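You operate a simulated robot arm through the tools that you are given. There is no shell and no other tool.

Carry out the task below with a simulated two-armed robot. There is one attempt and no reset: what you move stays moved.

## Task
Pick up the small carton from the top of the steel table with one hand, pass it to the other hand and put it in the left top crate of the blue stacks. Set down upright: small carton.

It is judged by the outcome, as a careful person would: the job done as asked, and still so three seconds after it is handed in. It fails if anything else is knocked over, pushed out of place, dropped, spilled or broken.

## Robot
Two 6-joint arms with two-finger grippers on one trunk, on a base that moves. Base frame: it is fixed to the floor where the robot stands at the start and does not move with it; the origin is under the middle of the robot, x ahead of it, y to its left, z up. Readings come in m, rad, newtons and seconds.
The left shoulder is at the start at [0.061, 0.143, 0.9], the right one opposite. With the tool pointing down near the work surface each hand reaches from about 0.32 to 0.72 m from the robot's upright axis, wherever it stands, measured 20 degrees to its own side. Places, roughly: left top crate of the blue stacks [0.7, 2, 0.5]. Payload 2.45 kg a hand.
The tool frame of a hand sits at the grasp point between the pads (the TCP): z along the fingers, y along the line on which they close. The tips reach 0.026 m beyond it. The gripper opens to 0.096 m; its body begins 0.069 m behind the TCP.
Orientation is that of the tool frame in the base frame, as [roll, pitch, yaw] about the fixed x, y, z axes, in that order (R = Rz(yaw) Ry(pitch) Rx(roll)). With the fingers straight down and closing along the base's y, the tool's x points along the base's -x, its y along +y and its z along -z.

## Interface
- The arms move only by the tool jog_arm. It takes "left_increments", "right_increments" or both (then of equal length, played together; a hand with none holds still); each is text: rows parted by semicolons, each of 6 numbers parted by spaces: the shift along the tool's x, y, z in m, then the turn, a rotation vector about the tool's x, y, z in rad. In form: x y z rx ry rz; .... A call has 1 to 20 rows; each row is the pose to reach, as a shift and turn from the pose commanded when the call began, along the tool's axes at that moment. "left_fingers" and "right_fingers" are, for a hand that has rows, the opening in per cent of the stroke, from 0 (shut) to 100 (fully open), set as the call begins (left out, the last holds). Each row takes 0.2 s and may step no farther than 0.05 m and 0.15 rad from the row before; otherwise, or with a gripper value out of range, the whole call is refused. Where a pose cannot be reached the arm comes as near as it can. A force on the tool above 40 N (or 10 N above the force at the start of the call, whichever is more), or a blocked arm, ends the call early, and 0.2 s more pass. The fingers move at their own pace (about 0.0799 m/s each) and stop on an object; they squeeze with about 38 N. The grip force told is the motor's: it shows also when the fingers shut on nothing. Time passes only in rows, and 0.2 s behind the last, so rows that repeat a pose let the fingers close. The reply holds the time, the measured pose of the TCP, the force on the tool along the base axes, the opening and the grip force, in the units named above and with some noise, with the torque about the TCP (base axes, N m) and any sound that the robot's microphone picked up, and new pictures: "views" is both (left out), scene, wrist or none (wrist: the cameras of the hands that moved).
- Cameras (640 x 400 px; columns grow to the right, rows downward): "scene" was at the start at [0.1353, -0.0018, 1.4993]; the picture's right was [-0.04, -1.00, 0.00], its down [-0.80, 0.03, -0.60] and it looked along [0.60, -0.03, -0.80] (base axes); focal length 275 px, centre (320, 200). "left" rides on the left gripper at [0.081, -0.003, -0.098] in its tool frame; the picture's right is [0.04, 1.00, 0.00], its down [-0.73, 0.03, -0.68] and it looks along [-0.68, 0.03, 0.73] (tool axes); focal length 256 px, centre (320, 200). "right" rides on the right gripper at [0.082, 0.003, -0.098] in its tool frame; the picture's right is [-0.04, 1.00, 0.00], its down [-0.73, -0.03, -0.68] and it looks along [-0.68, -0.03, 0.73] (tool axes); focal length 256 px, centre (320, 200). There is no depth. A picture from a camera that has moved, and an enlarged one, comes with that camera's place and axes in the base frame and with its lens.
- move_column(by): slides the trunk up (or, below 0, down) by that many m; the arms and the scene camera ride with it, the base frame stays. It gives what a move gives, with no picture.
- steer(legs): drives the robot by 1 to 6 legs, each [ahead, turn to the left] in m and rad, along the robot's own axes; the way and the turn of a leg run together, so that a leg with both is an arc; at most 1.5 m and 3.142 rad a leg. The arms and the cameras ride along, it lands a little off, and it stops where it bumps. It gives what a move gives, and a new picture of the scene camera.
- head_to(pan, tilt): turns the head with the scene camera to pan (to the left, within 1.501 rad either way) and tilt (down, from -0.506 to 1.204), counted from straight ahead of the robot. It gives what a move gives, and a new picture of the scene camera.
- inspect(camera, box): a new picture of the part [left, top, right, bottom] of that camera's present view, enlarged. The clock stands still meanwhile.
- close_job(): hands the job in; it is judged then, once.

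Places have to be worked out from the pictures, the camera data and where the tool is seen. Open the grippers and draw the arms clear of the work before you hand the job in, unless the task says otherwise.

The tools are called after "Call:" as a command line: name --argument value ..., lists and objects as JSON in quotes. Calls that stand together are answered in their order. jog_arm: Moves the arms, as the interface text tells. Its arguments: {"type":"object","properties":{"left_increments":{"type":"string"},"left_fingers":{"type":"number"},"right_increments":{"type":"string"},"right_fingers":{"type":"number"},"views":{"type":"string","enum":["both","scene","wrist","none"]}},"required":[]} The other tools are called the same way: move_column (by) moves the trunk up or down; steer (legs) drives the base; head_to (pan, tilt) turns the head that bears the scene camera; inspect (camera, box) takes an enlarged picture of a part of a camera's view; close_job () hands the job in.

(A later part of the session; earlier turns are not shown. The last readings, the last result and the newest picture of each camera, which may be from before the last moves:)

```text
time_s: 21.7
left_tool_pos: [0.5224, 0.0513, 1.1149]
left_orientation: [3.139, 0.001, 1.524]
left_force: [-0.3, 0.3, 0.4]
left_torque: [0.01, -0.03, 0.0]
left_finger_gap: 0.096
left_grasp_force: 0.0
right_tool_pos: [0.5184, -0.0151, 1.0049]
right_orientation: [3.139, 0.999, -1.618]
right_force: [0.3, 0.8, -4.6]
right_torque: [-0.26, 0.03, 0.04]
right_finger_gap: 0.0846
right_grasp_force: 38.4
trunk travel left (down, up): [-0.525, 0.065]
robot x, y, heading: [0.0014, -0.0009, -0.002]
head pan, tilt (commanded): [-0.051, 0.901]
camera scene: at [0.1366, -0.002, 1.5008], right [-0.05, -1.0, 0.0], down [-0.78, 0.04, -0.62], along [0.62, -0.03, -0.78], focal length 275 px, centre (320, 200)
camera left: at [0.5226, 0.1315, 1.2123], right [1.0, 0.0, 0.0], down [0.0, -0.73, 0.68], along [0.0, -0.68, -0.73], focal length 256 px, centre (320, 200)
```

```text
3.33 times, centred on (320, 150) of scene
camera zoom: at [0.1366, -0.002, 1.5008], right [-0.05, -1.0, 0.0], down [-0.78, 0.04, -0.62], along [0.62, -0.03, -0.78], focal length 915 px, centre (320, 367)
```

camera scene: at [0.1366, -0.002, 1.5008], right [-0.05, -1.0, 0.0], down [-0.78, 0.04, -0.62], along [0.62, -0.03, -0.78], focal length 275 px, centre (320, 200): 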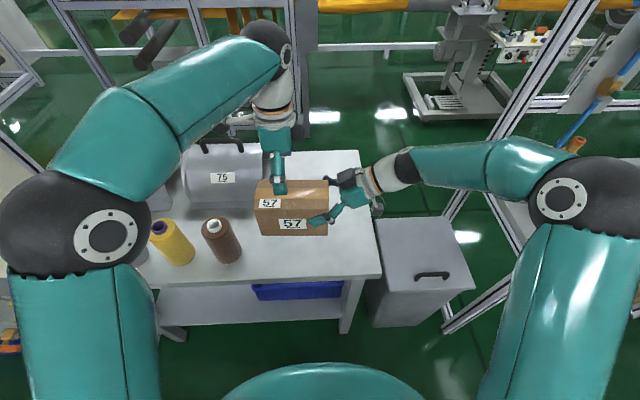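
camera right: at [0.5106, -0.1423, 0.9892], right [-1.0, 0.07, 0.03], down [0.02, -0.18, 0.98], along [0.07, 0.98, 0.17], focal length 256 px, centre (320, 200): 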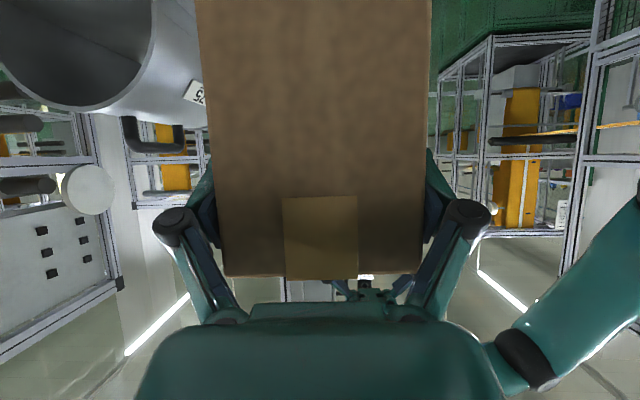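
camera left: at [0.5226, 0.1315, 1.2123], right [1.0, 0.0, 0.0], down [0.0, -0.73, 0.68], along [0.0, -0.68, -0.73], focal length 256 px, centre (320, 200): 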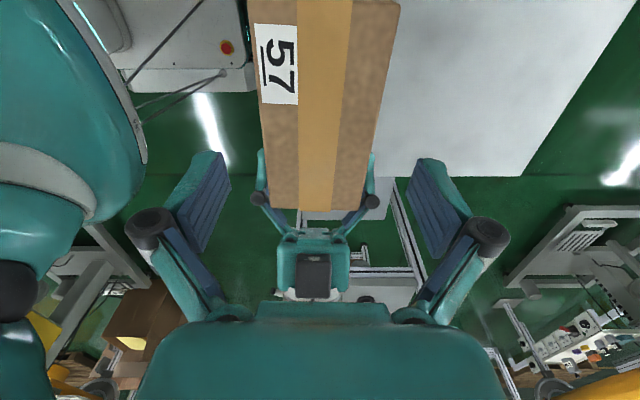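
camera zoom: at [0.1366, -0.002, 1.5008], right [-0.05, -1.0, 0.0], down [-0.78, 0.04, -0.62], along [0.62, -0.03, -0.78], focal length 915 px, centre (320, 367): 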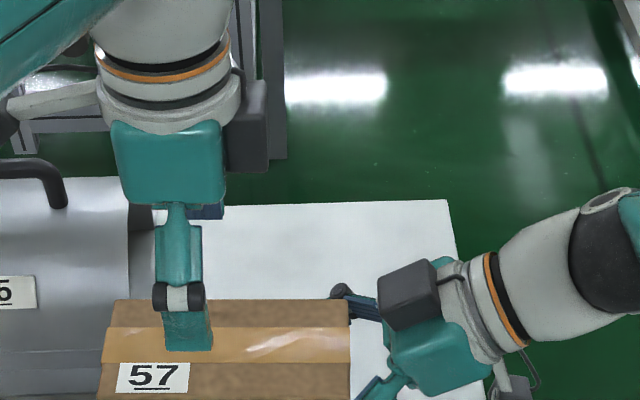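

The left hand is centred over the carton to within about 1 mm. I lower it in steps and watch for contact.

Call:
jog_arm --left_increments "0 0 0.02 0 0 0.006; 0 0 0.04 0 0 0.006; 0 0 0.055 0 0 0.006; 0 0 0.065 0 0 0.006; 0 0 0.065 0 0 0.006" --views "both"

Call:
inspect --camera "left" --box '[180, 60, 460, 235]'

Call:
inspect --camera "scene" --box '[224, 130, 416, 250]'

```text
time_s: 22.9
left_tool_pos: [0.524, 0.0506, 1.0478]
left_orientation: [-3.141, 0.001, 1.521]
left_force: [0.4, -0.3, 0.0]
left_torque: [-0.01, -0.01, 0.0]
left_finger_gap: 0.0962
left_grasp_force: 0.0
right_tool_pos: [0.5195, -0.0145, 1.0049]
right_orientation: [3.141, 1.0, -1.619]
right_force: [-0.8, -0.3, -4.6]
right_torque: [-0.25, -0.02, -0.02]
right_finger_gap: 0.0847
right_grasp_force: 37.9
trunk travel left (down, up): [-0.525, 0.065]
robot x, y, heading: [-0.0033, 0.0019, -0.002]
head pan, tilt (commanded): [-0.051, 0.901]
camera scene: at [0.137, -0.0025, 1.5008], right [-0.05, -1.0, 0.0], down [-0.78, 0.04, -0.62], along [0.62, -0.03, -0.78], focal length 275 px, centre (320, 200)
camera left: at [0.523, 0.1316, 1.1465], right [1.0, -0.01, 0.0], down [-0.01, -0.73, 0.68], along [-0.01, -0.68, -0.73], focal length 256 px, centre (320, 200)
```

scene: 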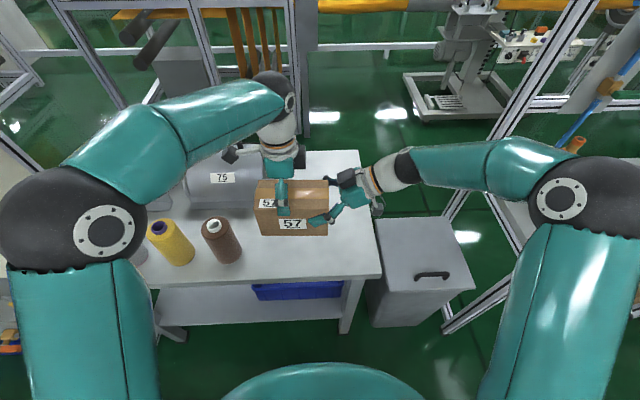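
left: 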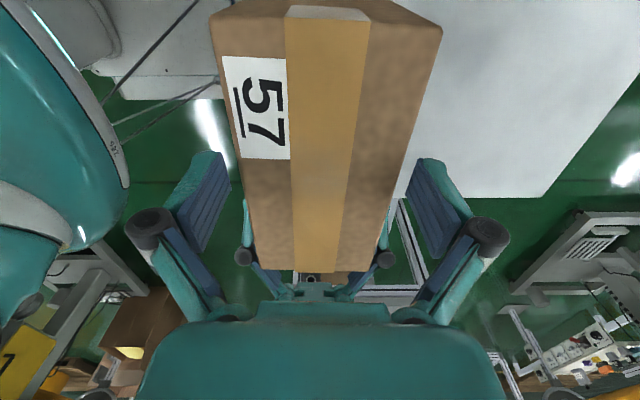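

```text
2.29 times, centred on (320, 148) of left
camera zoom: at [0.523, 0.1316, 1.1465], right [1.0, -0.01, 0.0], down [-0.01, -0.73, 0.68], along [-0.01, -0.68, -0.73], focal length 585 px, centre (320, 320)
```

zoom: 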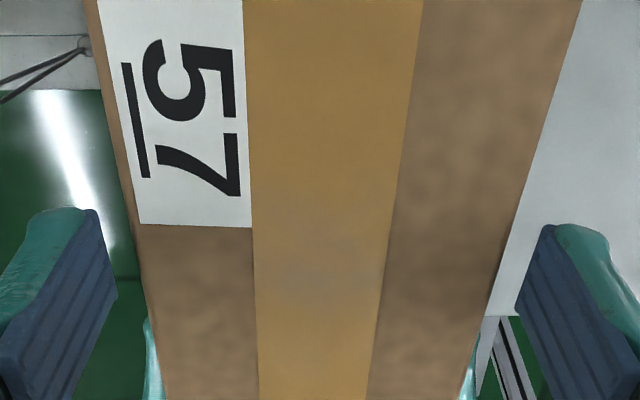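

```text
3.33 times, centred on (320, 190) of scene
camera zoom: at [0.137, -0.0025, 1.5008], right [-0.05, -1.0, 0.0], down [-0.78, 0.04, -0.62], along [0.62, -0.03, -0.78], focal length 915 px, centre (320, 233)
```

zoom: 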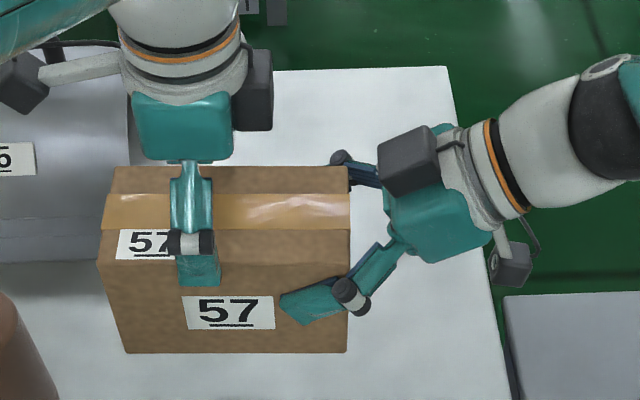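

The fingertips already straddle the carton's top by 2 cm, centred to under 1 mm and without contact. I go down the last 4 cm.

Call:
jog_arm --left_increments "0 0.0005 0.012 0 0 0; 0 0.0005 0.024 0 0 0; 0 0.0005 0.034 0 0 0; 0 0.0005 0.041 0 0 0; 0 0.0005 0.041 0 0 0" --views "both"

Call:
inspect --camera "scene" --box '[224, 130, 416, 250]'

```text
time_s: 24.1
left_tool_pos: [0.5234, 0.0493, 1.008]
left_orientation: [-3.141, 0.0, 1.52]
left_force: [-0.1, -0.5, -0.4]
left_torque: [0.0, -0.01, -0.01]
left_finger_gap: 0.096
left_grasp_force: 0.1
right_tool_pos: [0.5185, -0.0156, 1.0047]
right_orientation: [3.14, 1.0, -1.62]
right_force: [0.3, -0.4, -5.0]
right_torque: [-0.28, 0.02, -0.02]
right_finger_gap: 0.0846
right_grasp_force: 37.7
trunk travel left (down, up): [-0.525, 0.065]
robot x, y, heading: [-0.002, 0.0009, 0.002]
head pan, tilt (commanded): [-0.051, 0.901]
camera scene: at [0.1371, -0.0025, 1.5007], right [-0.05, -1.0, 0.0], down [-0.78, 0.04, -0.62], along [0.62, -0.03, -0.78], focal length 275 px, centre (320, 200)
camera left: at [0.5227, 0.1302, 1.106], right [1.0, -0.01, 0.0], down [-0.01, -0.73, 0.68], along [-0.01, -0.68, -0.73], focal length 256 px, centre (320, 200)
```

scene: 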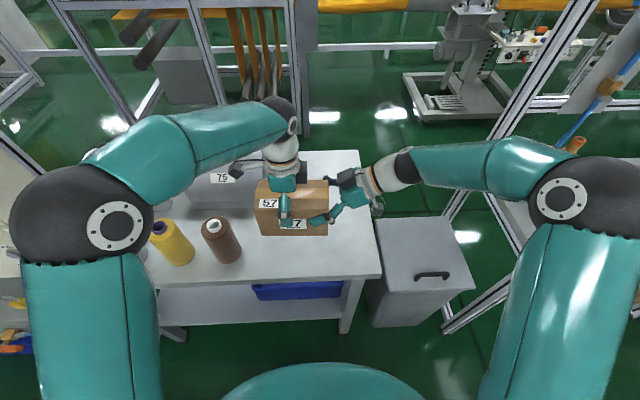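
left: 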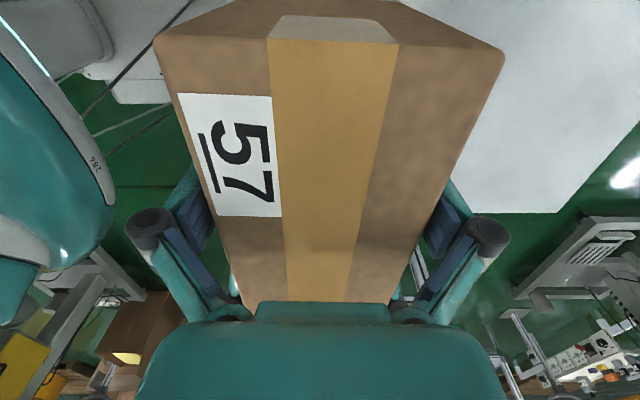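

```text
3.33 times, centred on (320, 190) of scene
camera zoom: at [0.1371, -0.0025, 1.5007], right [-0.05, -1.0, 0.0], down [-0.78, 0.04, -0.62], along [0.62, -0.03, -0.78], focal length 915 px, centre (320, 233)
```

zoom: 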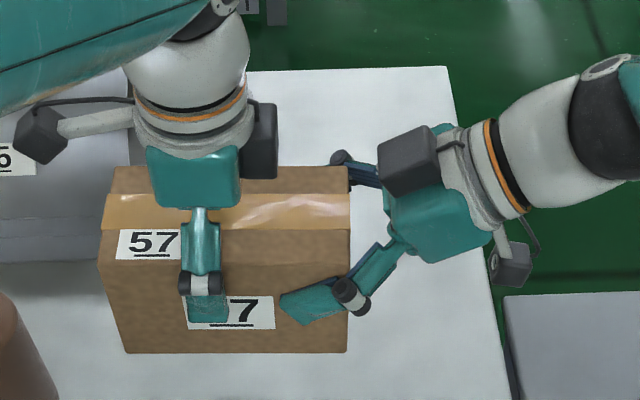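

The left fingers straddle the carton with no contact force and stay clear of the right hand's fingers. I close the left hand while the right keeps holding.

Call:
jog_arm --left_increments "0 0 0 0 0 0; 0 0 0 0 0 0; 0 0 0 0 0 0; 0 0 0 0 0 0; 0 0 0 0 0 0" --left_fingers 0 --views "both"

Call:
inspect --camera "scene" --box '[224, 130, 416, 250]'

```text
time_s: 25.3
left_tool_pos: [0.5215, 0.0499, 1.0091]
left_orientation: [3.139, 0.001, 1.519]
left_force: [1.2, 1.0, -0.6]
left_torque: [-0.1, -0.01, 0.05]
left_finger_gap: 0.0846
left_grasp_force: 37.8
right_tool_pos: [0.5189, -0.0166, 1.004]
right_orientation: [3.14, 0.999, -1.618]
right_force: [-2.2, -0.7, -4.6]
right_torque: [-0.17, 0.02, 0.09]
right_finger_gap: 0.0847
right_grasp_force: 37.8
trunk travel left (down, up): [-0.525, 0.065]
robot x, y, heading: [0.002, 0.0004, -0.002]
head pan, tilt (commanded): [-0.051, 0.901]
camera scene: at [0.1371, -0.0025, 1.5007], right [-0.05, -1.0, 0.0], down [-0.78, 0.04, -0.62], along [0.62, -0.03, -0.78], focal length 275 px, centre (320, 200)
camera left: at [0.5227, 0.1302, 1.1062], right [1.0, -0.01, 0.0], down [-0.01, -0.73, 0.68], along [-0.01, -0.68, -0.73], focal length 256 px, centre (320, 200)
```

scene: 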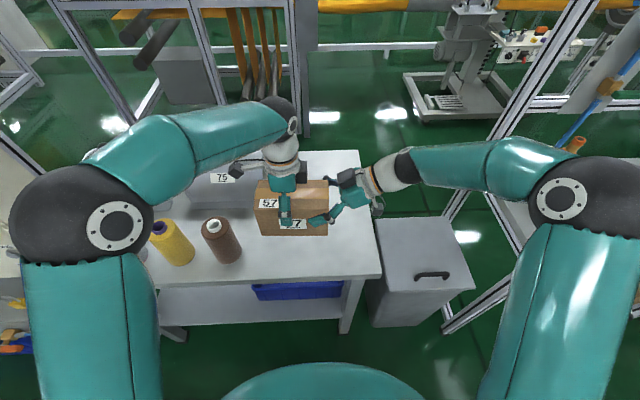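
left: 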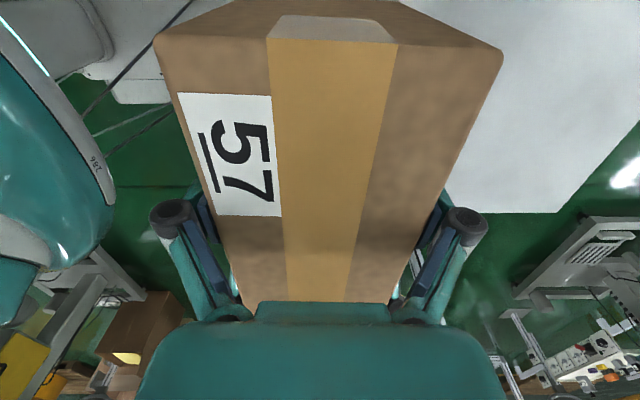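

```text
3.33 times, centred on (320, 190) of scene
camera zoom: at [0.1371, -0.0025, 1.5007], right [-0.05, -1.0, 0.0], down [-0.78, 0.04, -0.62], along [0.62, -0.03, -0.78], focal length 915 px, centre (320, 233)
```

zoom: 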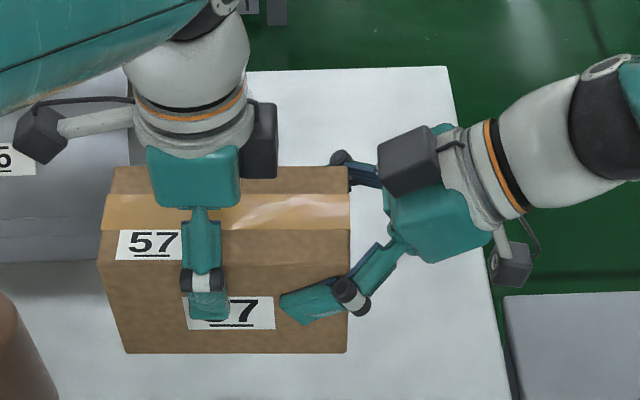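

Both hands hold the carton: left gap 0.0846 m at 37.8 N. I open the right hand, staying in place.

Call:
jog_arm --right_increments "0 0 0 0 0 0; 0 0 0 0 0 0; 0 0 0 0 0 0" --right_fingers 100 --views "both"

Call:
inspect --camera "scene" --box '[224, 130, 416, 250]'

```text
time_s: 26.1
left_tool_pos: [0.523, 0.0499, 1.0085]
left_orientation: [-3.14, 0.0, 1.52]
left_force: [0.1, 0.1, -0.9]
left_torque: [0.04, -0.01, -0.01]
left_finger_gap: 0.0847
left_grasp_force: 37.9
right_tool_pos: [0.5182, -0.0156, 1.0044]
right_orientation: [3.14, 1.0, -1.616]
right_force: [-0.1, 0.1, 0.4]
right_torque: [0.02, 0.0, -0.04]
right_finger_gap: 0.096
right_grasp_force: 0.0
trunk travel left (down, up): [-0.525, 0.065]
robot x, y, heading: [-0.0004, 0.004, 0.001]
head pan, tilt (commanded): [-0.051, 0.901]
camera scene: at [0.1371, -0.0025, 1.5007], right [-0.05, -1.0, 0.0], down [-0.78, 0.04, -0.62], along [0.62, -0.03, -0.78], focal length 275 px, centre (320, 200)
camera right: at [0.5105, -0.1423, 0.9894], right [-1.0, 0.07, 0.03], down [0.02, -0.18, 0.98], along [0.07, 0.98, 0.17], focal length 256 px, centre (320, 200)
```

scene: 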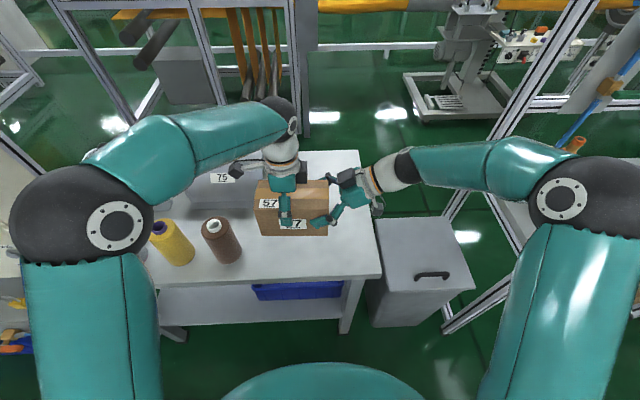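
right: 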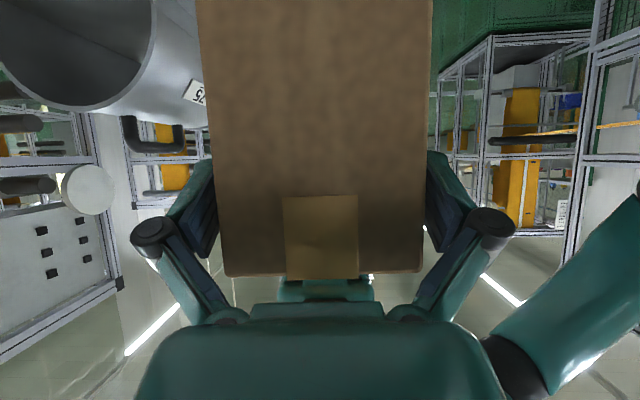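

```text
3.33 times, centred on (320, 190) of scene
camera zoom: at [0.1371, -0.0025, 1.5007], right [-0.05, -1.0, 0.0], down [-0.78, 0.04, -0.62], along [0.62, -0.03, -0.78], focal length 915 px, centre (320, 233)
```

zoom: 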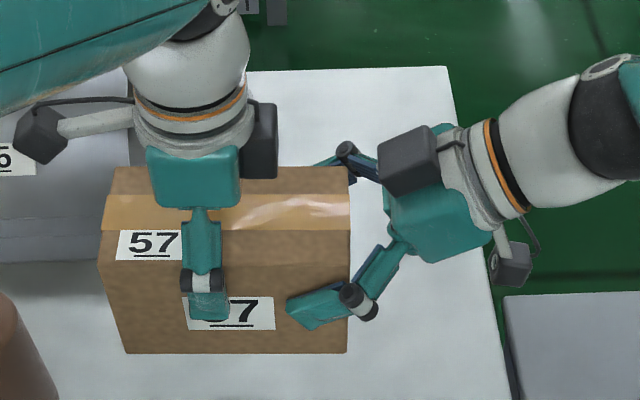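

The right hand is open and the carton hasn't moved. I back the right hand out along its own approach line and watch the left hand's load.

Call:
jog_arm --right_increments "0 0 -0.01 0 0 0; 0 0 -0.025 0 0 0; 0 0 -0.05 0 0 0; 0 0 -0.08 0 0 0; 0 0 -0.11 0 0 0; 0 0 -0.11 0 0 0" --views "scene"

Call:
inspect --camera "scene" --box '[224, 130, 416, 250]'

```text
time_s: 27.5
left_tool_pos: [0.5224, 0.0496, 1.008]
left_orientation: [-3.14, 0.001, 1.52]
left_force: [0.1, 0.4, 0.0]
left_torque: [0.06, 0.03, -0.02]
left_finger_gap: 0.0846
left_grasp_force: 38.3
right_tool_pos: [0.5136, -0.1105, 1.0622]
right_orientation: [3.141, 1.0, -1.617]
right_force: [0.0, 0.5, 0.2]
right_torque: [0.05, 0.02, 0.0]
right_finger_gap: 0.0959
right_grasp_force: 0.1
trunk travel left (down, up): [-0.525, 0.065]
robot x, y, heading: [0.0019, -0.0008, -0.001]
head pan, tilt (commanded): [-0.051, 0.901]
camera scene: at [0.1373, -0.0023, 1.5007], right [-0.05, -1.0, 0.0], down [-0.78, 0.04, -0.62], along [0.62, -0.03, -0.78], focal length 275 px, centre (320, 200)
```

scene: 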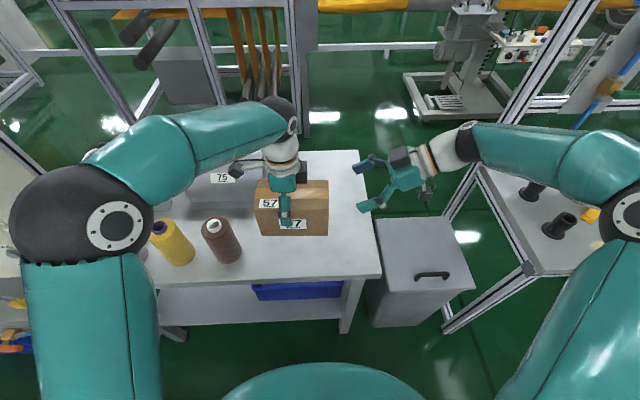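

```text
3.33 times, centred on (320, 190) of scene
camera zoom: at [0.1373, -0.0023, 1.5007], right [-0.05, -1.0, 0.0], down [-0.78, 0.04, -0.62], along [0.62, -0.03, -0.78], focal length 915 px, centre (320, 233)
```

zoom: 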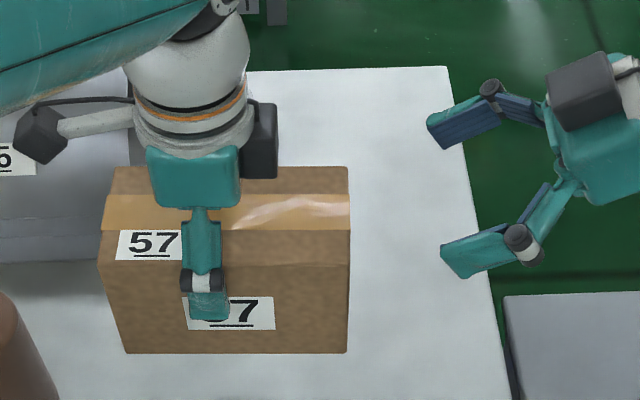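

The left hand now holds the carton alone and level. I retract the right hand to an upright, tucked pose and lift the carton 5 cm with the left.

Call:
jog_arm --right_increments "0.0023 0.0099 -0.0124 0 0.125 0; 0.0047 0.0199 -0.0247 0 0.25 0; 0.007 0.0298 -0.0371 0 0.375 0; 0.0093 0.0397 -0.0495 0 0.5 0; 0.0116 0.0496 -0.0618 0 0.625 0; 0.014 0.0596 -0.0742 0 0.75 0; 0.0163 0.0695 -0.0865 0 0.875 0; 0.0186 0.0794 -0.0989 0 1.0 0" --left_increments "0 0 -0.005 0 0 0; 0 0 -0.01 0 0 0; 0 0 -0.018 0 0 0; 0 0 -0.026 0 0 0; 0 0 -0.034 0 0 0; 0 0 -0.042 0 0 0; 0 0 -0.05 0 0 0; 0 0 -0.05 0 0 0" --views "both"

Call:
head_to --pan 1.3 --tilt 0.7

```text
time_s: 29.3
left_tool_pos: [0.5218, 0.0492, 1.0587]
left_orientation: [3.14, 0.001, 1.521]
left_force: [-0.1, -0.1, -5.2]
left_torque: [0.05, -0.04, 0.01]
left_finger_gap: 0.0843
left_grasp_force: 37.9
right_tool_pos: [0.4299, -0.1984, 1.1002]
right_orientation: [3.141, -0.002, -1.615]
right_force: [-0.5, 0.1, 0.6]
right_torque: [-0.03, -0.05, 0.01]
right_finger_gap: 0.0961
right_grasp_force: 0.0
trunk travel left (down, up): [-0.525, 0.065]
robot x, y, heading: [-0.0002, -0.0027, -0.001]
head pan, tilt (commanded): [-0.051, 0.901]
camera scene: at [0.1367, -0.0023, 1.5008], right [-0.05, -1.0, 0.0], down [-0.78, 0.04, -0.62], along [0.62, -0.03, -0.78], focal length 275 px, centre (320, 200)
camera right: at [0.4247, -0.2802, 1.1995], right [-1.0, 0.09, 0.0], down [0.06, 0.73, 0.68], along [0.06, 0.67, -0.74], focal length 256 px, centre (320, 200)
camera left: at [0.5229, 0.1312, 1.1562], right [1.0, -0.01, 0.0], down [-0.01, -0.73, 0.68], along [-0.01, -0.68, -0.73], focal length 256 px, centre (320, 200)
```

scene: 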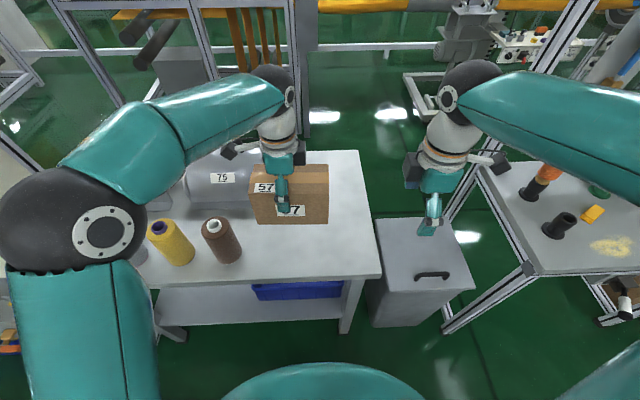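
right: 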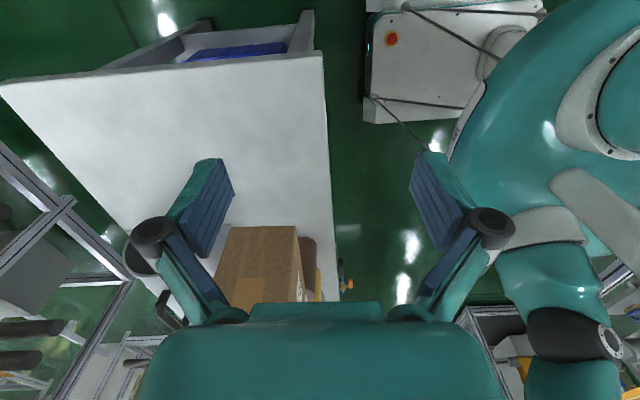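
left: 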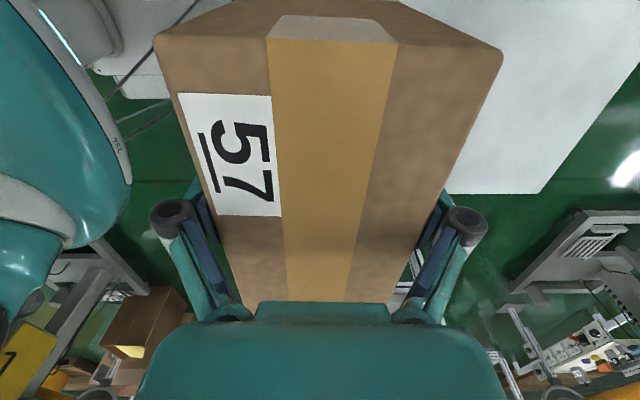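

```text
time_s: 30.8
left_tool_pos: [0.5225, 0.0501, 1.0575]
left_orientation: [-3.141, 0.0, 1.519]
left_force: [-0.2, 0.2, -5.6]
left_torque: [0.05, 0.02, 0.0]
left_finger_gap: 0.0844
left_grasp_force: 38.4
right_tool_pos: [0.4323, -0.1988, 1.0995]
right_orientation: [3.139, 0.002, -1.616]
right_force: [-0.1, -0.4, -0.2]
right_torque: [0.0, -0.03, 0.01]
right_finger_gap: 0.0959
right_grasp_force: 0.1
trunk travel left (down, up): [-0.525, 0.065]
robot x, y, heading: [0.0002, -0.0029, 0.004]
head pan, tilt (commanded): [1.3, 0.7]
camera scene: at [0.0843, 0.0831, 1.517], right [0.96, -0.27, 0.0], down [-0.17, -0.62, -0.76], along [0.2, 0.74, -0.64], focal length 275 px, centre (320, 200)
```

scene: 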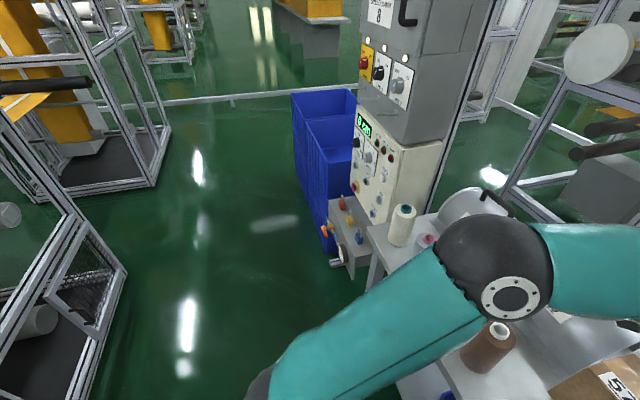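

The left wrist now carries the carton's full weight of about 5.5 N, and the stacks are in clear view. I enlarge the crates and the machine beside them.

Call:
inspect --camera "scene" --box '[270, 60, 430, 160]'

Call:
inspect --camera "scene" --box '[240, 130, 440, 280]'

```text
4.00 times, centred on (350, 110) of scene
camera zoom: at [0.0843, 0.0831, 1.517], right [0.96, -0.27, 0.0], down [-0.17, -0.62, -0.76], along [0.2, 0.74, -0.64], focal length 1098 px, centre (200, 560)
```

zoom: 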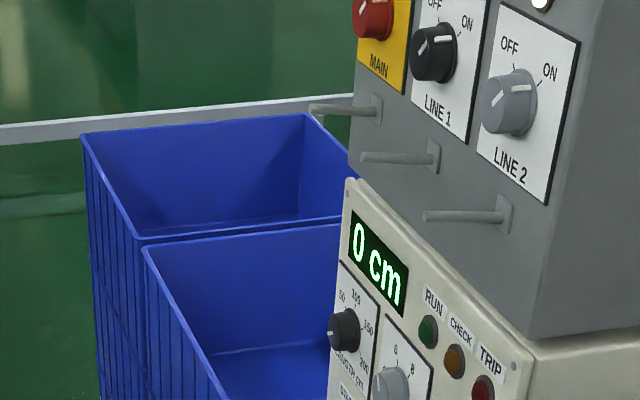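

```text
2.67 times, centred on (340, 205) of scene
camera zoom: at [0.0843, 0.0831, 1.517], right [0.96, -0.27, 0.0], down [-0.17, -0.62, -0.76], along [0.2, 0.74, -0.64], focal length 732 px, centre (267, 187)
```

zoom: 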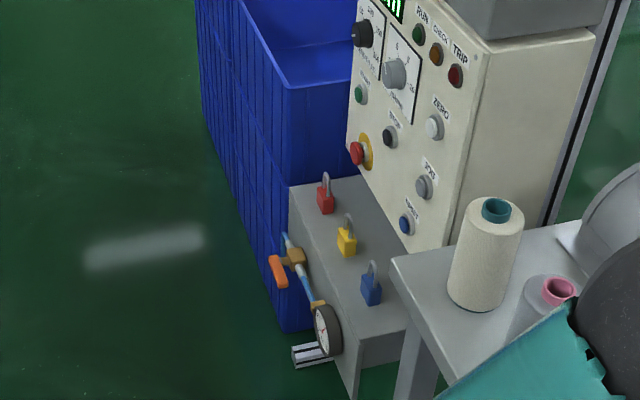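

The stack's rim is at z≈0.75 with its near side at x≈0.43–0.45. The target crate spans y≈1.74–2.21, its floor appears to be around z≈0.55, and the floor lane to it is clear. I back away from the table first.

Call:
steer --legs '[[-0.22, 0]]'

```text
time_s: 32.5
left_tool_pos: [0.2987, 0.0501, 1.059]
left_orientation: [3.14, 0.002, 1.52]
left_force: [0.4, 0.6, -4.5]
left_torque: [0.06, -0.03, 0.03]
left_finger_gap: 0.0845
left_grasp_force: 37.6
right_tool_pos: [0.2083, -0.1981, 1.101]
right_orientation: [3.141, 0.0, -1.617]
right_force: [-0.2, 0.3, 0.8]
right_torque: [-0.02, -0.01, -0.02]
right_finger_gap: 0.0963
right_grasp_force: 0.0
trunk travel left (down, up): [-0.525, 0.065]
robot x, y, heading: [-0.2196, -0.0008, 0.001]
head pan, tilt (commanded): [1.3, 0.7]
camera scene: at [-0.139, 0.0832, 1.5171], right [0.96, -0.27, 0.0], down [-0.17, -0.62, -0.77], along [0.2, 0.74, -0.64], focal length 275 px, centre (320, 200)
```

scene: 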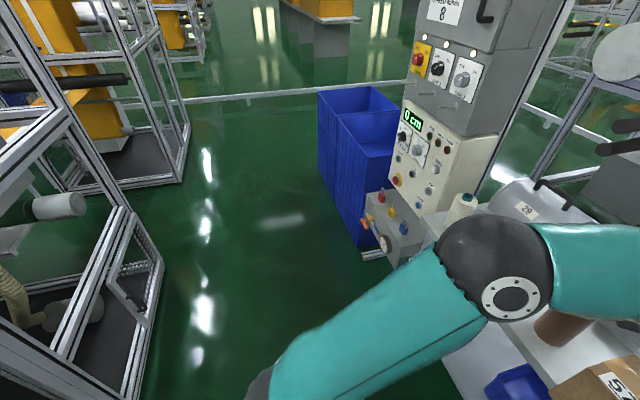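

The lane between the frame (x≈−0.88) and the machine (x≈0.43) is centred on the robot. I turn left 90° on the spot and look ahead.

Call:
steer --legs '[[0, 1.5708]]'

Call:
head_to --pan -0.3 --tilt 0.5

```text
time_s: 36.3
left_tool_pos: [-0.1423, 0.5263, 1.0564]
left_orientation: [-3.138, 0.003, 2.848]
left_force: [-1.4, 0.5, -4.6]
left_torque: [-0.05, -0.02, -0.01]
left_finger_gap: 0.0846
left_grasp_force: 38.0
right_tool_pos: [0.0769, 0.3762, 1.1019]
right_orientation: [-3.142, -0.003, -0.291]
right_force: [-0.5, -0.9, 0.0]
right_torque: [-0.01, -0.11, 0.02]
right_finger_gap: 0.0962
right_grasp_force: 0.1
trunk travel left (down, up): [-0.525, 0.065]
robot x, y, heading: [-0.1624, -0.0132, 1.363]
head pan, tilt (commanded): [1.3, 0.7]
stopped in leg 1: the robot was blocked; the commanded pose is now the measured one
camera scene: at [-0.2296, 0.0915, 1.5165], right [0.46, 0.89, 0.0], down [0.57, -0.3, -0.76], along [-0.68, 0.35, -0.65], focal length 275 px, centre (320, 200)
```

scene: 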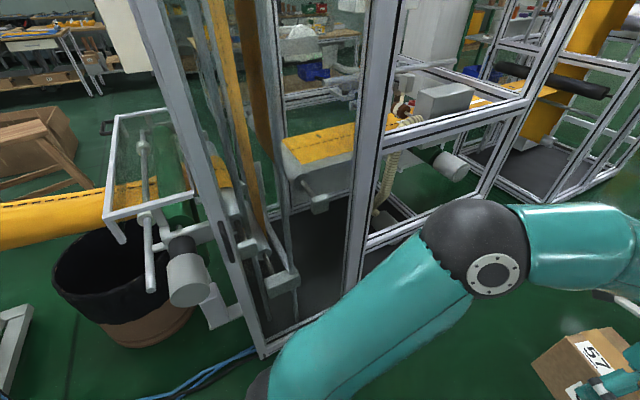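

```text
time_s: 38.0
left_tool_pos: [-0.1388, 0.5228, 1.0592]
left_orientation: [-3.14, 0.002, 2.845]
left_force: [-0.7, -0.6, -4.9]
left_torque: [0.03, 0.07, -0.02]
left_finger_gap: 0.0845
left_grasp_force: 38.0
right_tool_pos: [0.0811, 0.3751, 1.1016]
right_orientation: [-3.141, -0.001, -0.293]
right_force: [0.2, -0.3, 0.5]
right_torque: [0.03, 0.0, -0.03]
right_finger_gap: 0.0959
right_grasp_force: 0.1
trunk travel left (down, up): [-0.525, 0.065]
robot x, y, heading: [-0.1664, -0.0117, 1.357]
head pan, tilt (commanded): [-0.3, 0.499]
camera scene: at [-0.1058, 0.129, 1.5346], right [0.87, -0.49, 0.0], down [-0.23, -0.42, -0.88], along [0.43, 0.77, -0.48], focal length 275 px, centre (320, 200)
```

scene: 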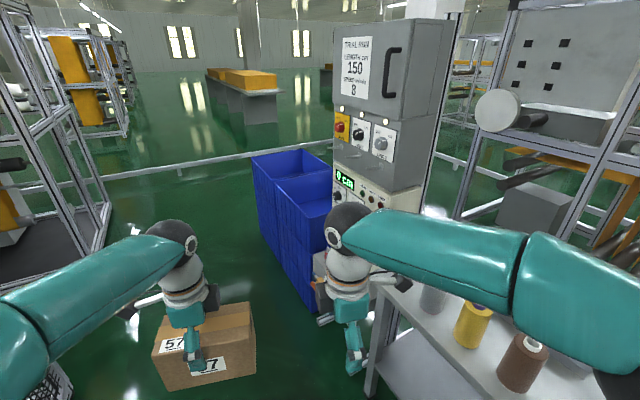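

The turn stopped early at heading 1.36, and the robot was nudged to its right, so something touched it. I look down to the left side to find the contact before moving again.

Call:
head_to --pan 1.5 --tilt 1.1

Call:
head_to --pan -1.5 --tilt 0.9

Call:
head_to --pan 0.6 --tilt 0.9

```text
time_s: 39.8
left_tool_pos: [-0.1384, 0.5228, 1.0578]
left_orientation: [-3.141, 0.003, 2.846]
left_force: [-0.5, -0.6, -5.1]
left_torque: [0.05, 0.07, 0.03]
left_finger_gap: 0.0847
left_grasp_force: 38.0
right_tool_pos: [0.0801, 0.3747, 1.1023]
right_orientation: [-3.141, 0.0, -0.292]
right_force: [-0.5, -0.1, 0.0]
right_torque: [0.02, -0.02, -0.03]
right_finger_gap: 0.0958
right_grasp_force: 0.1
trunk travel left (down, up): [-0.525, 0.065]
robot x, y, heading: [-0.1648, -0.0101, 1.36]
head pan, tilt (commanded): [1.499, 1.1]
camera scene: at [-0.2109, 0.0673, 1.487], right [0.28, 0.96, 0.0], down [0.86, -0.25, -0.45], along [-0.44, 0.13, -0.89], focal length 275 px, centre (320, 200)
```

scene: 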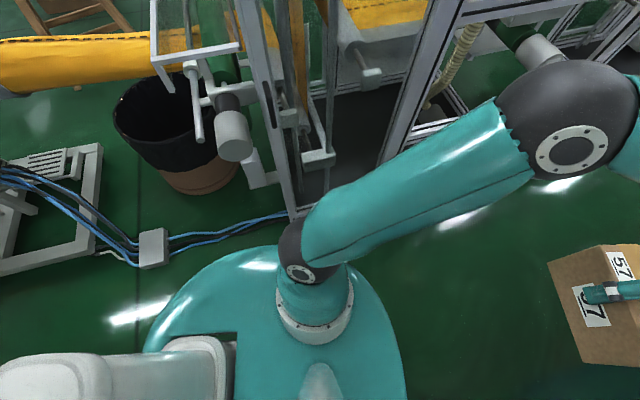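

```text
time_s: 42.4
left_tool_pos: [-0.1379, 0.5238, 1.0591]
left_orientation: [-3.141, 0.002, 2.846]
left_force: [-0.2, 0.6, -4.9]
left_torque: [0.02, 0.09, 0.01]
left_finger_gap: 0.0846
left_grasp_force: 38.1
right_tool_pos: [0.0794, 0.3752, 1.101]
right_orientation: [3.14, 0.0, -0.293]
right_force: [0.2, -0.4, 0.6]
right_torque: [0.01, -0.01, 0.01]
right_finger_gap: 0.096
right_grasp_force: 0.0
trunk travel left (down, up): [-0.525, 0.065]
robot x, y, heading: [-0.1627, -0.0099, 1.363]
head pan, tilt (commanded): [-1.499, 0.901]
camera scene: at [-0.0755, 0.0391, 1.5008], right [-0.14, -0.99, 0.0], down [-0.78, 0.11, -0.62], along [0.61, -0.09, -0.78], focal length 275 px, centre (320, 200)
```

scene: 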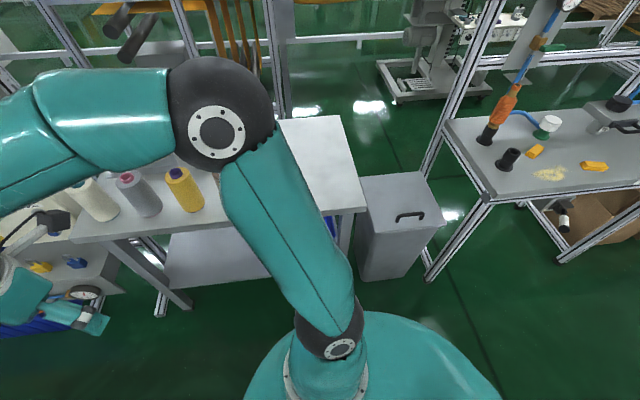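

```text
time_s: 44.4
left_tool_pos: [-0.1377, 0.5235, 1.0588]
left_orientation: [-3.141, 0.002, 2.846]
left_force: [-0.2, 0.1, -5.2]
left_torque: [0.02, 0.05, -0.01]
left_finger_gap: 0.0844
left_grasp_force: 38.4
right_tool_pos: [0.0801, 0.3745, 1.1021]
right_orientation: [3.14, 0.0, -0.292]
right_force: [-0.1, 0.6, 0.4]
right_torque: [0.02, -0.03, -0.01]
right_finger_gap: 0.0962
right_grasp_force: 0.0
trunk travel left (down, up): [-0.525, 0.065]
robot x, y, heading: [-0.166, -0.0111, 1.357]
head pan, tilt (commanded): [0.6, 0.901]
camera scene: at [-0.1789, 0.1195, 1.5008], right [0.93, 0.38, 0.0], down [0.3, -0.73, -0.62], along [-0.24, 0.57, -0.78], focal length 275 px, centre (320, 200)
```

scene: 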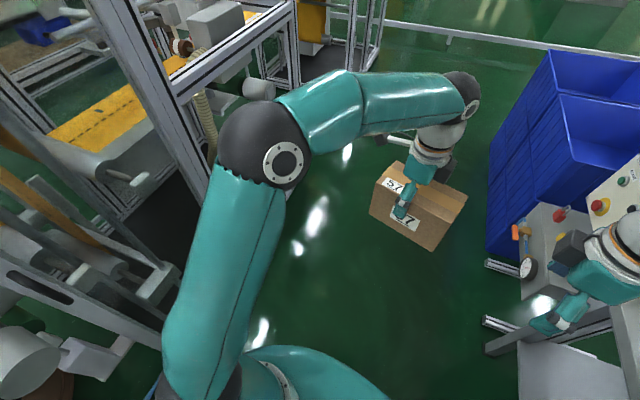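

Nothing is visibly touching on the left, and the bin and tables on the right are where they were. I check both wrist views for the space around the base.

Call:
inspect --camera "right" --box '[0, 0, 640, 400]'

Call:
inspect --camera "left" --box '[0, 0, 640, 400]'

Call:
head_to --pan -1.5 --tilt 1.2

Call:
head_to --pan 1.5 --tilt 0.6

```text
1.00 times, centred on (320, 200) of right (not enlarged: the box is as wide or as high as the picture)
camera zoom: at [0.158, 0.3482, 1.2007], right [-0.33, -0.95, 0.0], down [-0.69, 0.24, 0.68], along [-0.64, 0.22, -0.73], focal length 256 px, centre (320, 200)
```

zoom: 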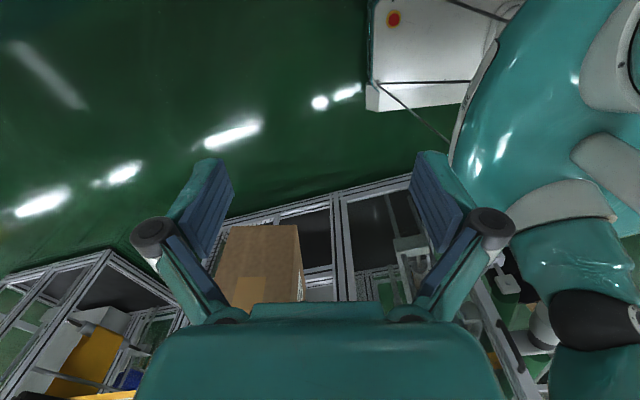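

```text
1.00 times, centred on (320, 200) of left (not enlarged: the box is as wide or as high as the picture)
camera zoom: at [-0.2182, 0.5435, 1.1568], right [0.25, 0.97, 0.0], down [0.71, -0.19, 0.68], along [0.66, -0.17, -0.73], focal length 256 px, centre (320, 200)
```

zoom: 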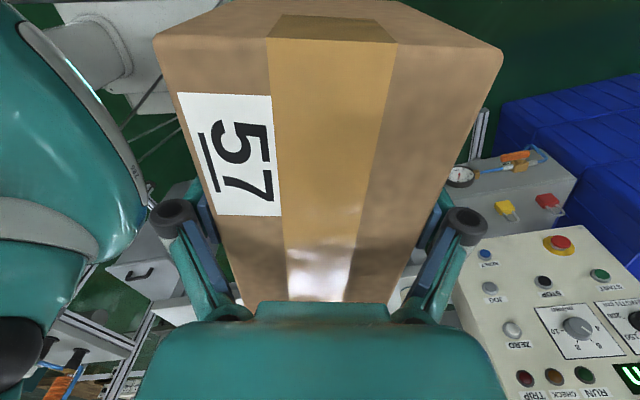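

```text
time_s: 46.4
left_tool_pos: [-0.1392, 0.5226, 1.0589]
left_orientation: [3.141, 0.002, 2.845]
left_force: [-0.3, 0.2, -4.5]
left_torque: [0.05, 0.05, -0.02]
left_finger_gap: 0.0847
left_grasp_force: 38.1
right_tool_pos: [0.0803, 0.3741, 1.1009]
right_orientation: [3.14, 0.0, -0.295]
right_force: [0.3, 0.2, 0.5]
right_torque: [0.0, 0.01, 0.0]
right_finger_gap: 0.0961
right_grasp_force: 0.1
trunk travel left (down, up): [-0.525, 0.065]
robot x, y, heading: [-0.164, -0.0086, 1.359]
head pan, tilt (commanded): [-1.499, 1.201]
camera scene: at [-0.0949, 0.0418, 1.481], right [-0.14, -0.99, 0.0], down [-0.92, 0.13, -0.36], along [0.36, -0.05, -0.93], focal length 275 px, centre (320, 200)
```

scene: 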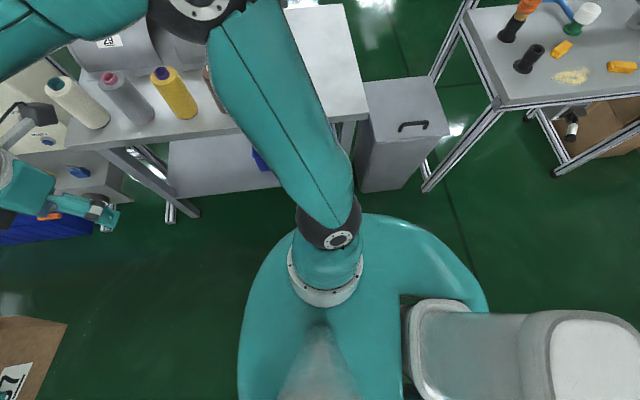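

```text
time_s: 49.0
left_tool_pos: [-0.1398, 0.5224, 1.0593]
left_orientation: [-3.14, 0.0, 2.845]
left_force: [0.2, 0.5, -4.6]
left_torque: [0.05, 0.03, 0.0]
left_finger_gap: 0.0847
left_grasp_force: 38.2
right_tool_pos: [0.0797, 0.3749, 1.1007]
right_orientation: [-3.142, 0.0, -0.293]
right_force: [1.2, -0.2, -0.1]
right_torque: [0.01, 0.01, 0.03]
right_finger_gap: 0.0962
right_grasp_force: 0.0
trunk travel left (down, up): [-0.525, 0.065]
robot x, y, heading: [-0.161, -0.0102, 1.355]
head pan, tilt (commanded): [1.499, 0.6]
camera scene: at [-0.2351, 0.0744, 1.5256], right [0.28, 0.96, 0.0], down [0.54, -0.16, -0.82], along [-0.79, 0.23, -0.57], focal length 275 px, centre (320, 200)
```

scene: 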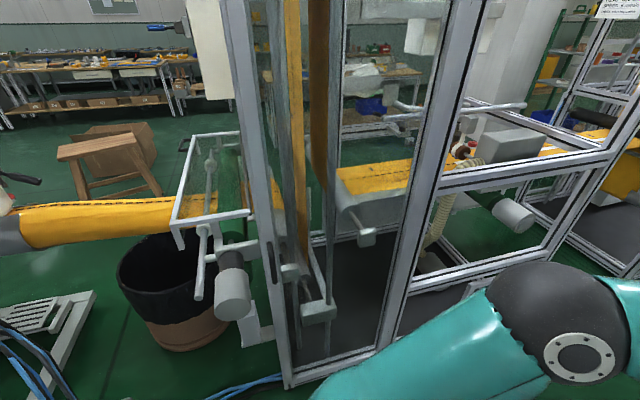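

The long rear column explains the bump. The rear corner most likely brushed the fixed frame post while swinging, and nothing looks displaced. I move 0.2 m straight ahead into the open lane to bring the rear clear before turning any further.

Call:
steer --legs '[[0.2, 0]]'

```text
time_s: 50.6
left_tool_pos: [-0.0938, 0.7238, 1.0585]
left_orientation: [-3.14, 0.002, 2.841]
left_force: [-0.6, 0.1, -6.5]
left_torque: [-0.02, 0.04, 0.01]
left_finger_gap: 0.0848
left_grasp_force: 38.0
right_tool_pos: [0.124, 0.5732, 1.1006]
right_orientation: [3.139, 0.0, -0.295]
right_force: [-0.2, -0.2, -0.3]
right_torque: [-0.05, 0.02, -0.02]
right_finger_gap: 0.096
right_grasp_force: 0.1
trunk travel left (down, up): [-0.525, 0.065]
robot x, y, heading: [-0.1242, 0.1863, 1.357]
head pan, tilt (commanded): [1.499, 0.6]
camera scene: at [-0.1919, 0.2747, 1.5255], right [0.28, 0.96, 0.0], down [0.54, -0.16, -0.82], along [-0.79, 0.23, -0.57], focal length 275 px, centre (320, 200)
```

scene: 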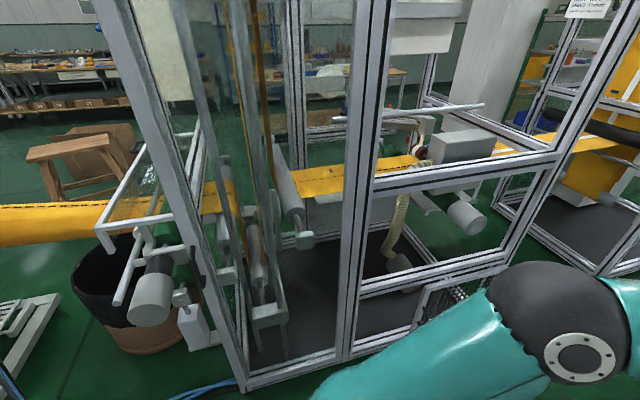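

The way ahead is free. I go on along the lane and straighten to +y with a gentle arc, aiming for x≈0. That keeps the rear clear of the frame and the right side clear of the valve at x≈0.41.

Call:
steer --legs '[[0.48, 0], [0.25, 0.2138]]'

Call:
head_to --pan -0.7 --tilt 0.7

```text
time_s: 55.0
left_tool_pos: [-0.0781, 1.4443, 1.0591]
left_orientation: [-3.14, 0.003, 3.055]
left_force: [-0.3, 1.6, -5.3]
left_torque: [-0.06, 0.01, 0.03]
left_finger_gap: 0.0846
left_grasp_force: 38.0
right_tool_pos: [0.1665, 1.3452, 1.1007]
right_orientation: [3.139, -0.001, -0.082]
right_force: [-0.7, -0.1, -0.3]
right_torque: [-0.04, -0.02, 0.02]
right_finger_gap: 0.096
right_grasp_force: 0.0
trunk travel left (down, up): [-0.525, 0.065]
robot x, y, heading: [0.0192, 0.9187, 1.571]
head pan, tilt (commanded): [1.499, 0.6]
camera scene: at [-0.0727, 0.9855, 1.5254], right [0.07, 1.0, 0.0], down [0.56, -0.04, -0.82], along [-0.82, 0.06, -0.57], focal length 275 px, centre (320, 200)
```

scene: 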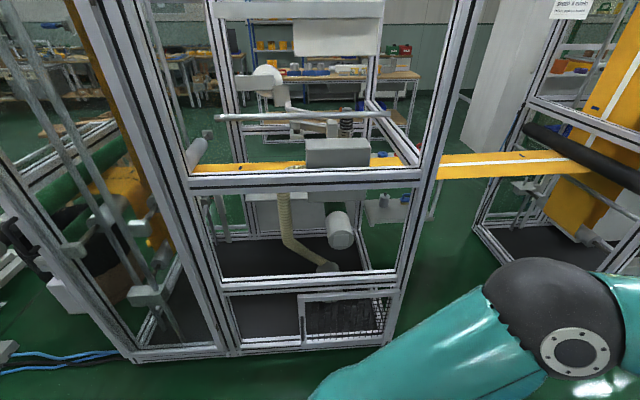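

```text
time_s: 57.1
left_tool_pos: [-0.078, 1.4425, 1.06]
left_orientation: [-3.141, 0.001, 3.056]
left_force: [-0.5, -0.4, -5.2]
left_torque: [0.03, 0.08, 0.0]
left_finger_gap: 0.0847
left_grasp_force: 37.7
right_tool_pos: [0.1677, 1.3432, 1.1022]
right_orientation: [3.139, 0.0, -0.081]
right_force: [0.5, 0.1, -0.1]
right_torque: [0.0, -0.01, -0.01]
right_finger_gap: 0.0959
right_grasp_force: 0.0
trunk travel left (down, up): [-0.525, 0.065]
robot x, y, heading: [0.0143, 0.9152, 1.569]
head pan, tilt (commanded): [-0.7, 0.7]
camera scene: at [0.0713, 1.0421, 1.5169], right [0.76, -0.65, 0.0], down [-0.42, -0.49, -0.76], along [0.49, 0.58, -0.64], focal length 275 px, centre (320, 200)
```

scene: 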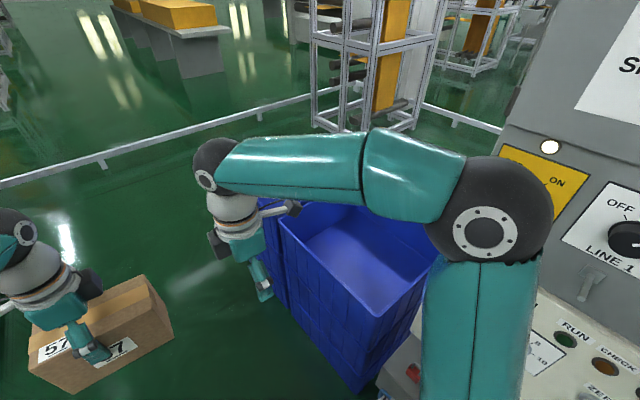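

The robot is at (0.016, 0.917) heading +y, with the crates to its right front and enough clearance to the machine. I drive about 0.88 m on, easing 5 cm left to leave room for the turn beside the stack.

Call:
steer --legs '[[0.44, 0.13], [0.44, -0.13]]'

Call:
head_to --pan -1.3 --tilt 0.9

Call:
head_to --pan 1.5 --tilt 0.7

```text
time_s: 62.1
left_tool_pos: [-0.112, 2.3236, 1.0591]
left_orientation: [-3.14, 0.002, 3.03]
left_force: [0.5, 0.5, -5.4]
left_torque: [-0.02, 0.06, 0.02]
left_finger_gap: 0.0845
left_grasp_force: 38.2
right_tool_pos: [0.1321, 2.2192, 1.1019]
right_orientation: [3.14, 0.0, -0.108]
right_force: [-0.6, 0.1, -0.5]
right_torque: [-0.05, -0.02, 0.02]
right_finger_gap: 0.0962
right_grasp_force: 0.2
trunk travel left (down, up): [-0.525, 0.065]
robot x, y, heading: [-0.0357, 1.7948, 1.539]
head pan, tilt (commanded): [-0.7, 0.7]
camera scene: at [0.0235, 1.9204, 1.5169], right [0.75, -0.66, 0.0], down [-0.43, -0.48, -0.76], along [0.51, 0.57, -0.65], focal length 275 px, centre (320, 200)
```

scene: 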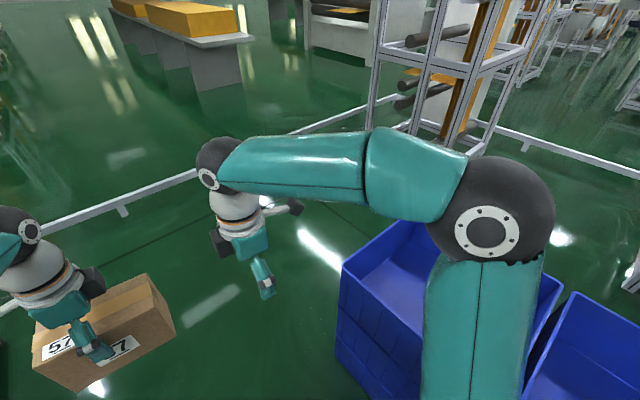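

```text
time_s: 63.1
left_tool_pos: [-0.1127, 2.3242, 1.0612]
left_orientation: [-3.14, 0.0, 3.03]
left_force: [-0.6, 0.4, -4.1]
left_torque: [0.01, 0.03, -0.03]
left_finger_gap: 0.0846
left_grasp_force: 37.8
right_tool_pos: [0.1301, 2.2189, 1.1035]
right_orientation: [3.14, 0.002, -0.106]
right_force: [0.0, -0.1, 0.1]
right_torque: [0.0, 0.01, 0.02]
right_finger_gap: 0.0958
right_grasp_force: 0.0
trunk travel left (down, up): [-0.525, 0.065]
robot x, y, heading: [-0.0374, 1.7953, 1.547]
head pan, tilt (commanded): [-1.3, 0.901]
camera scene: at [0.0402, 1.8747, 1.5008], right [0.24, -0.97, 0.0], down [-0.76, -0.19, -0.62], along [0.6, 0.15, -0.78], focal length 275 px, centre (320, 200)
```

scene: 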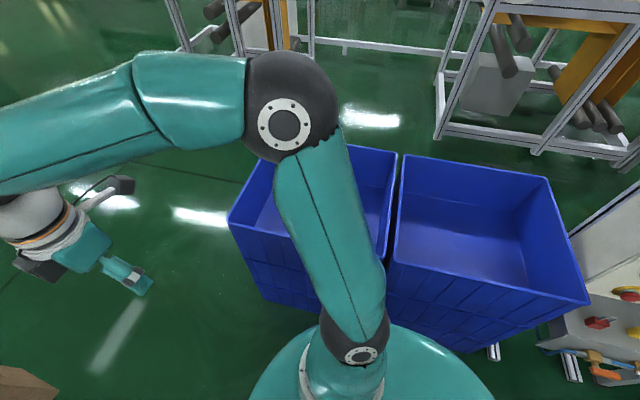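

```text
time_s: 65.6
left_tool_pos: [-0.1129, 2.3236, 1.0608]
left_orientation: [-3.139, 0.001, 3.032]
left_force: [-0.3, -0.6, -5.0]
left_torque: [0.0, 0.05, -0.01]
left_finger_gap: 0.0846
left_grasp_force: 37.9
right_tool_pos: [0.1306, 2.2184, 1.1023]
right_orientation: [3.14, 0.001, -0.107]
right_force: [-0.2, 0.4, -1.0]
right_torque: [-0.01, 0.01, 0.0]
right_finger_gap: 0.0961
right_grasp_force: 0.0
trunk travel left (down, up): [-0.525, 0.065]
robot x, y, heading: [-0.0381, 1.7971, 1.544]
head pan, tilt (commanded): [1.499, 0.7]
camera scene: at [-0.1177, 1.8645, 1.517], right [0.1, 1.0, 0.0], down [0.64, -0.06, -0.76], along [-0.76, 0.07, -0.64], focal length 275 px, centre (320, 200)
```

scene: 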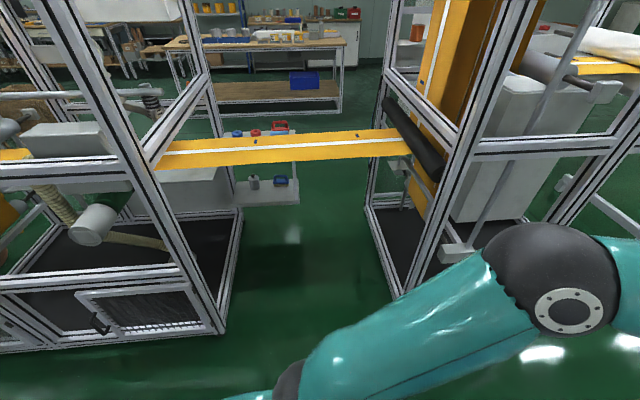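

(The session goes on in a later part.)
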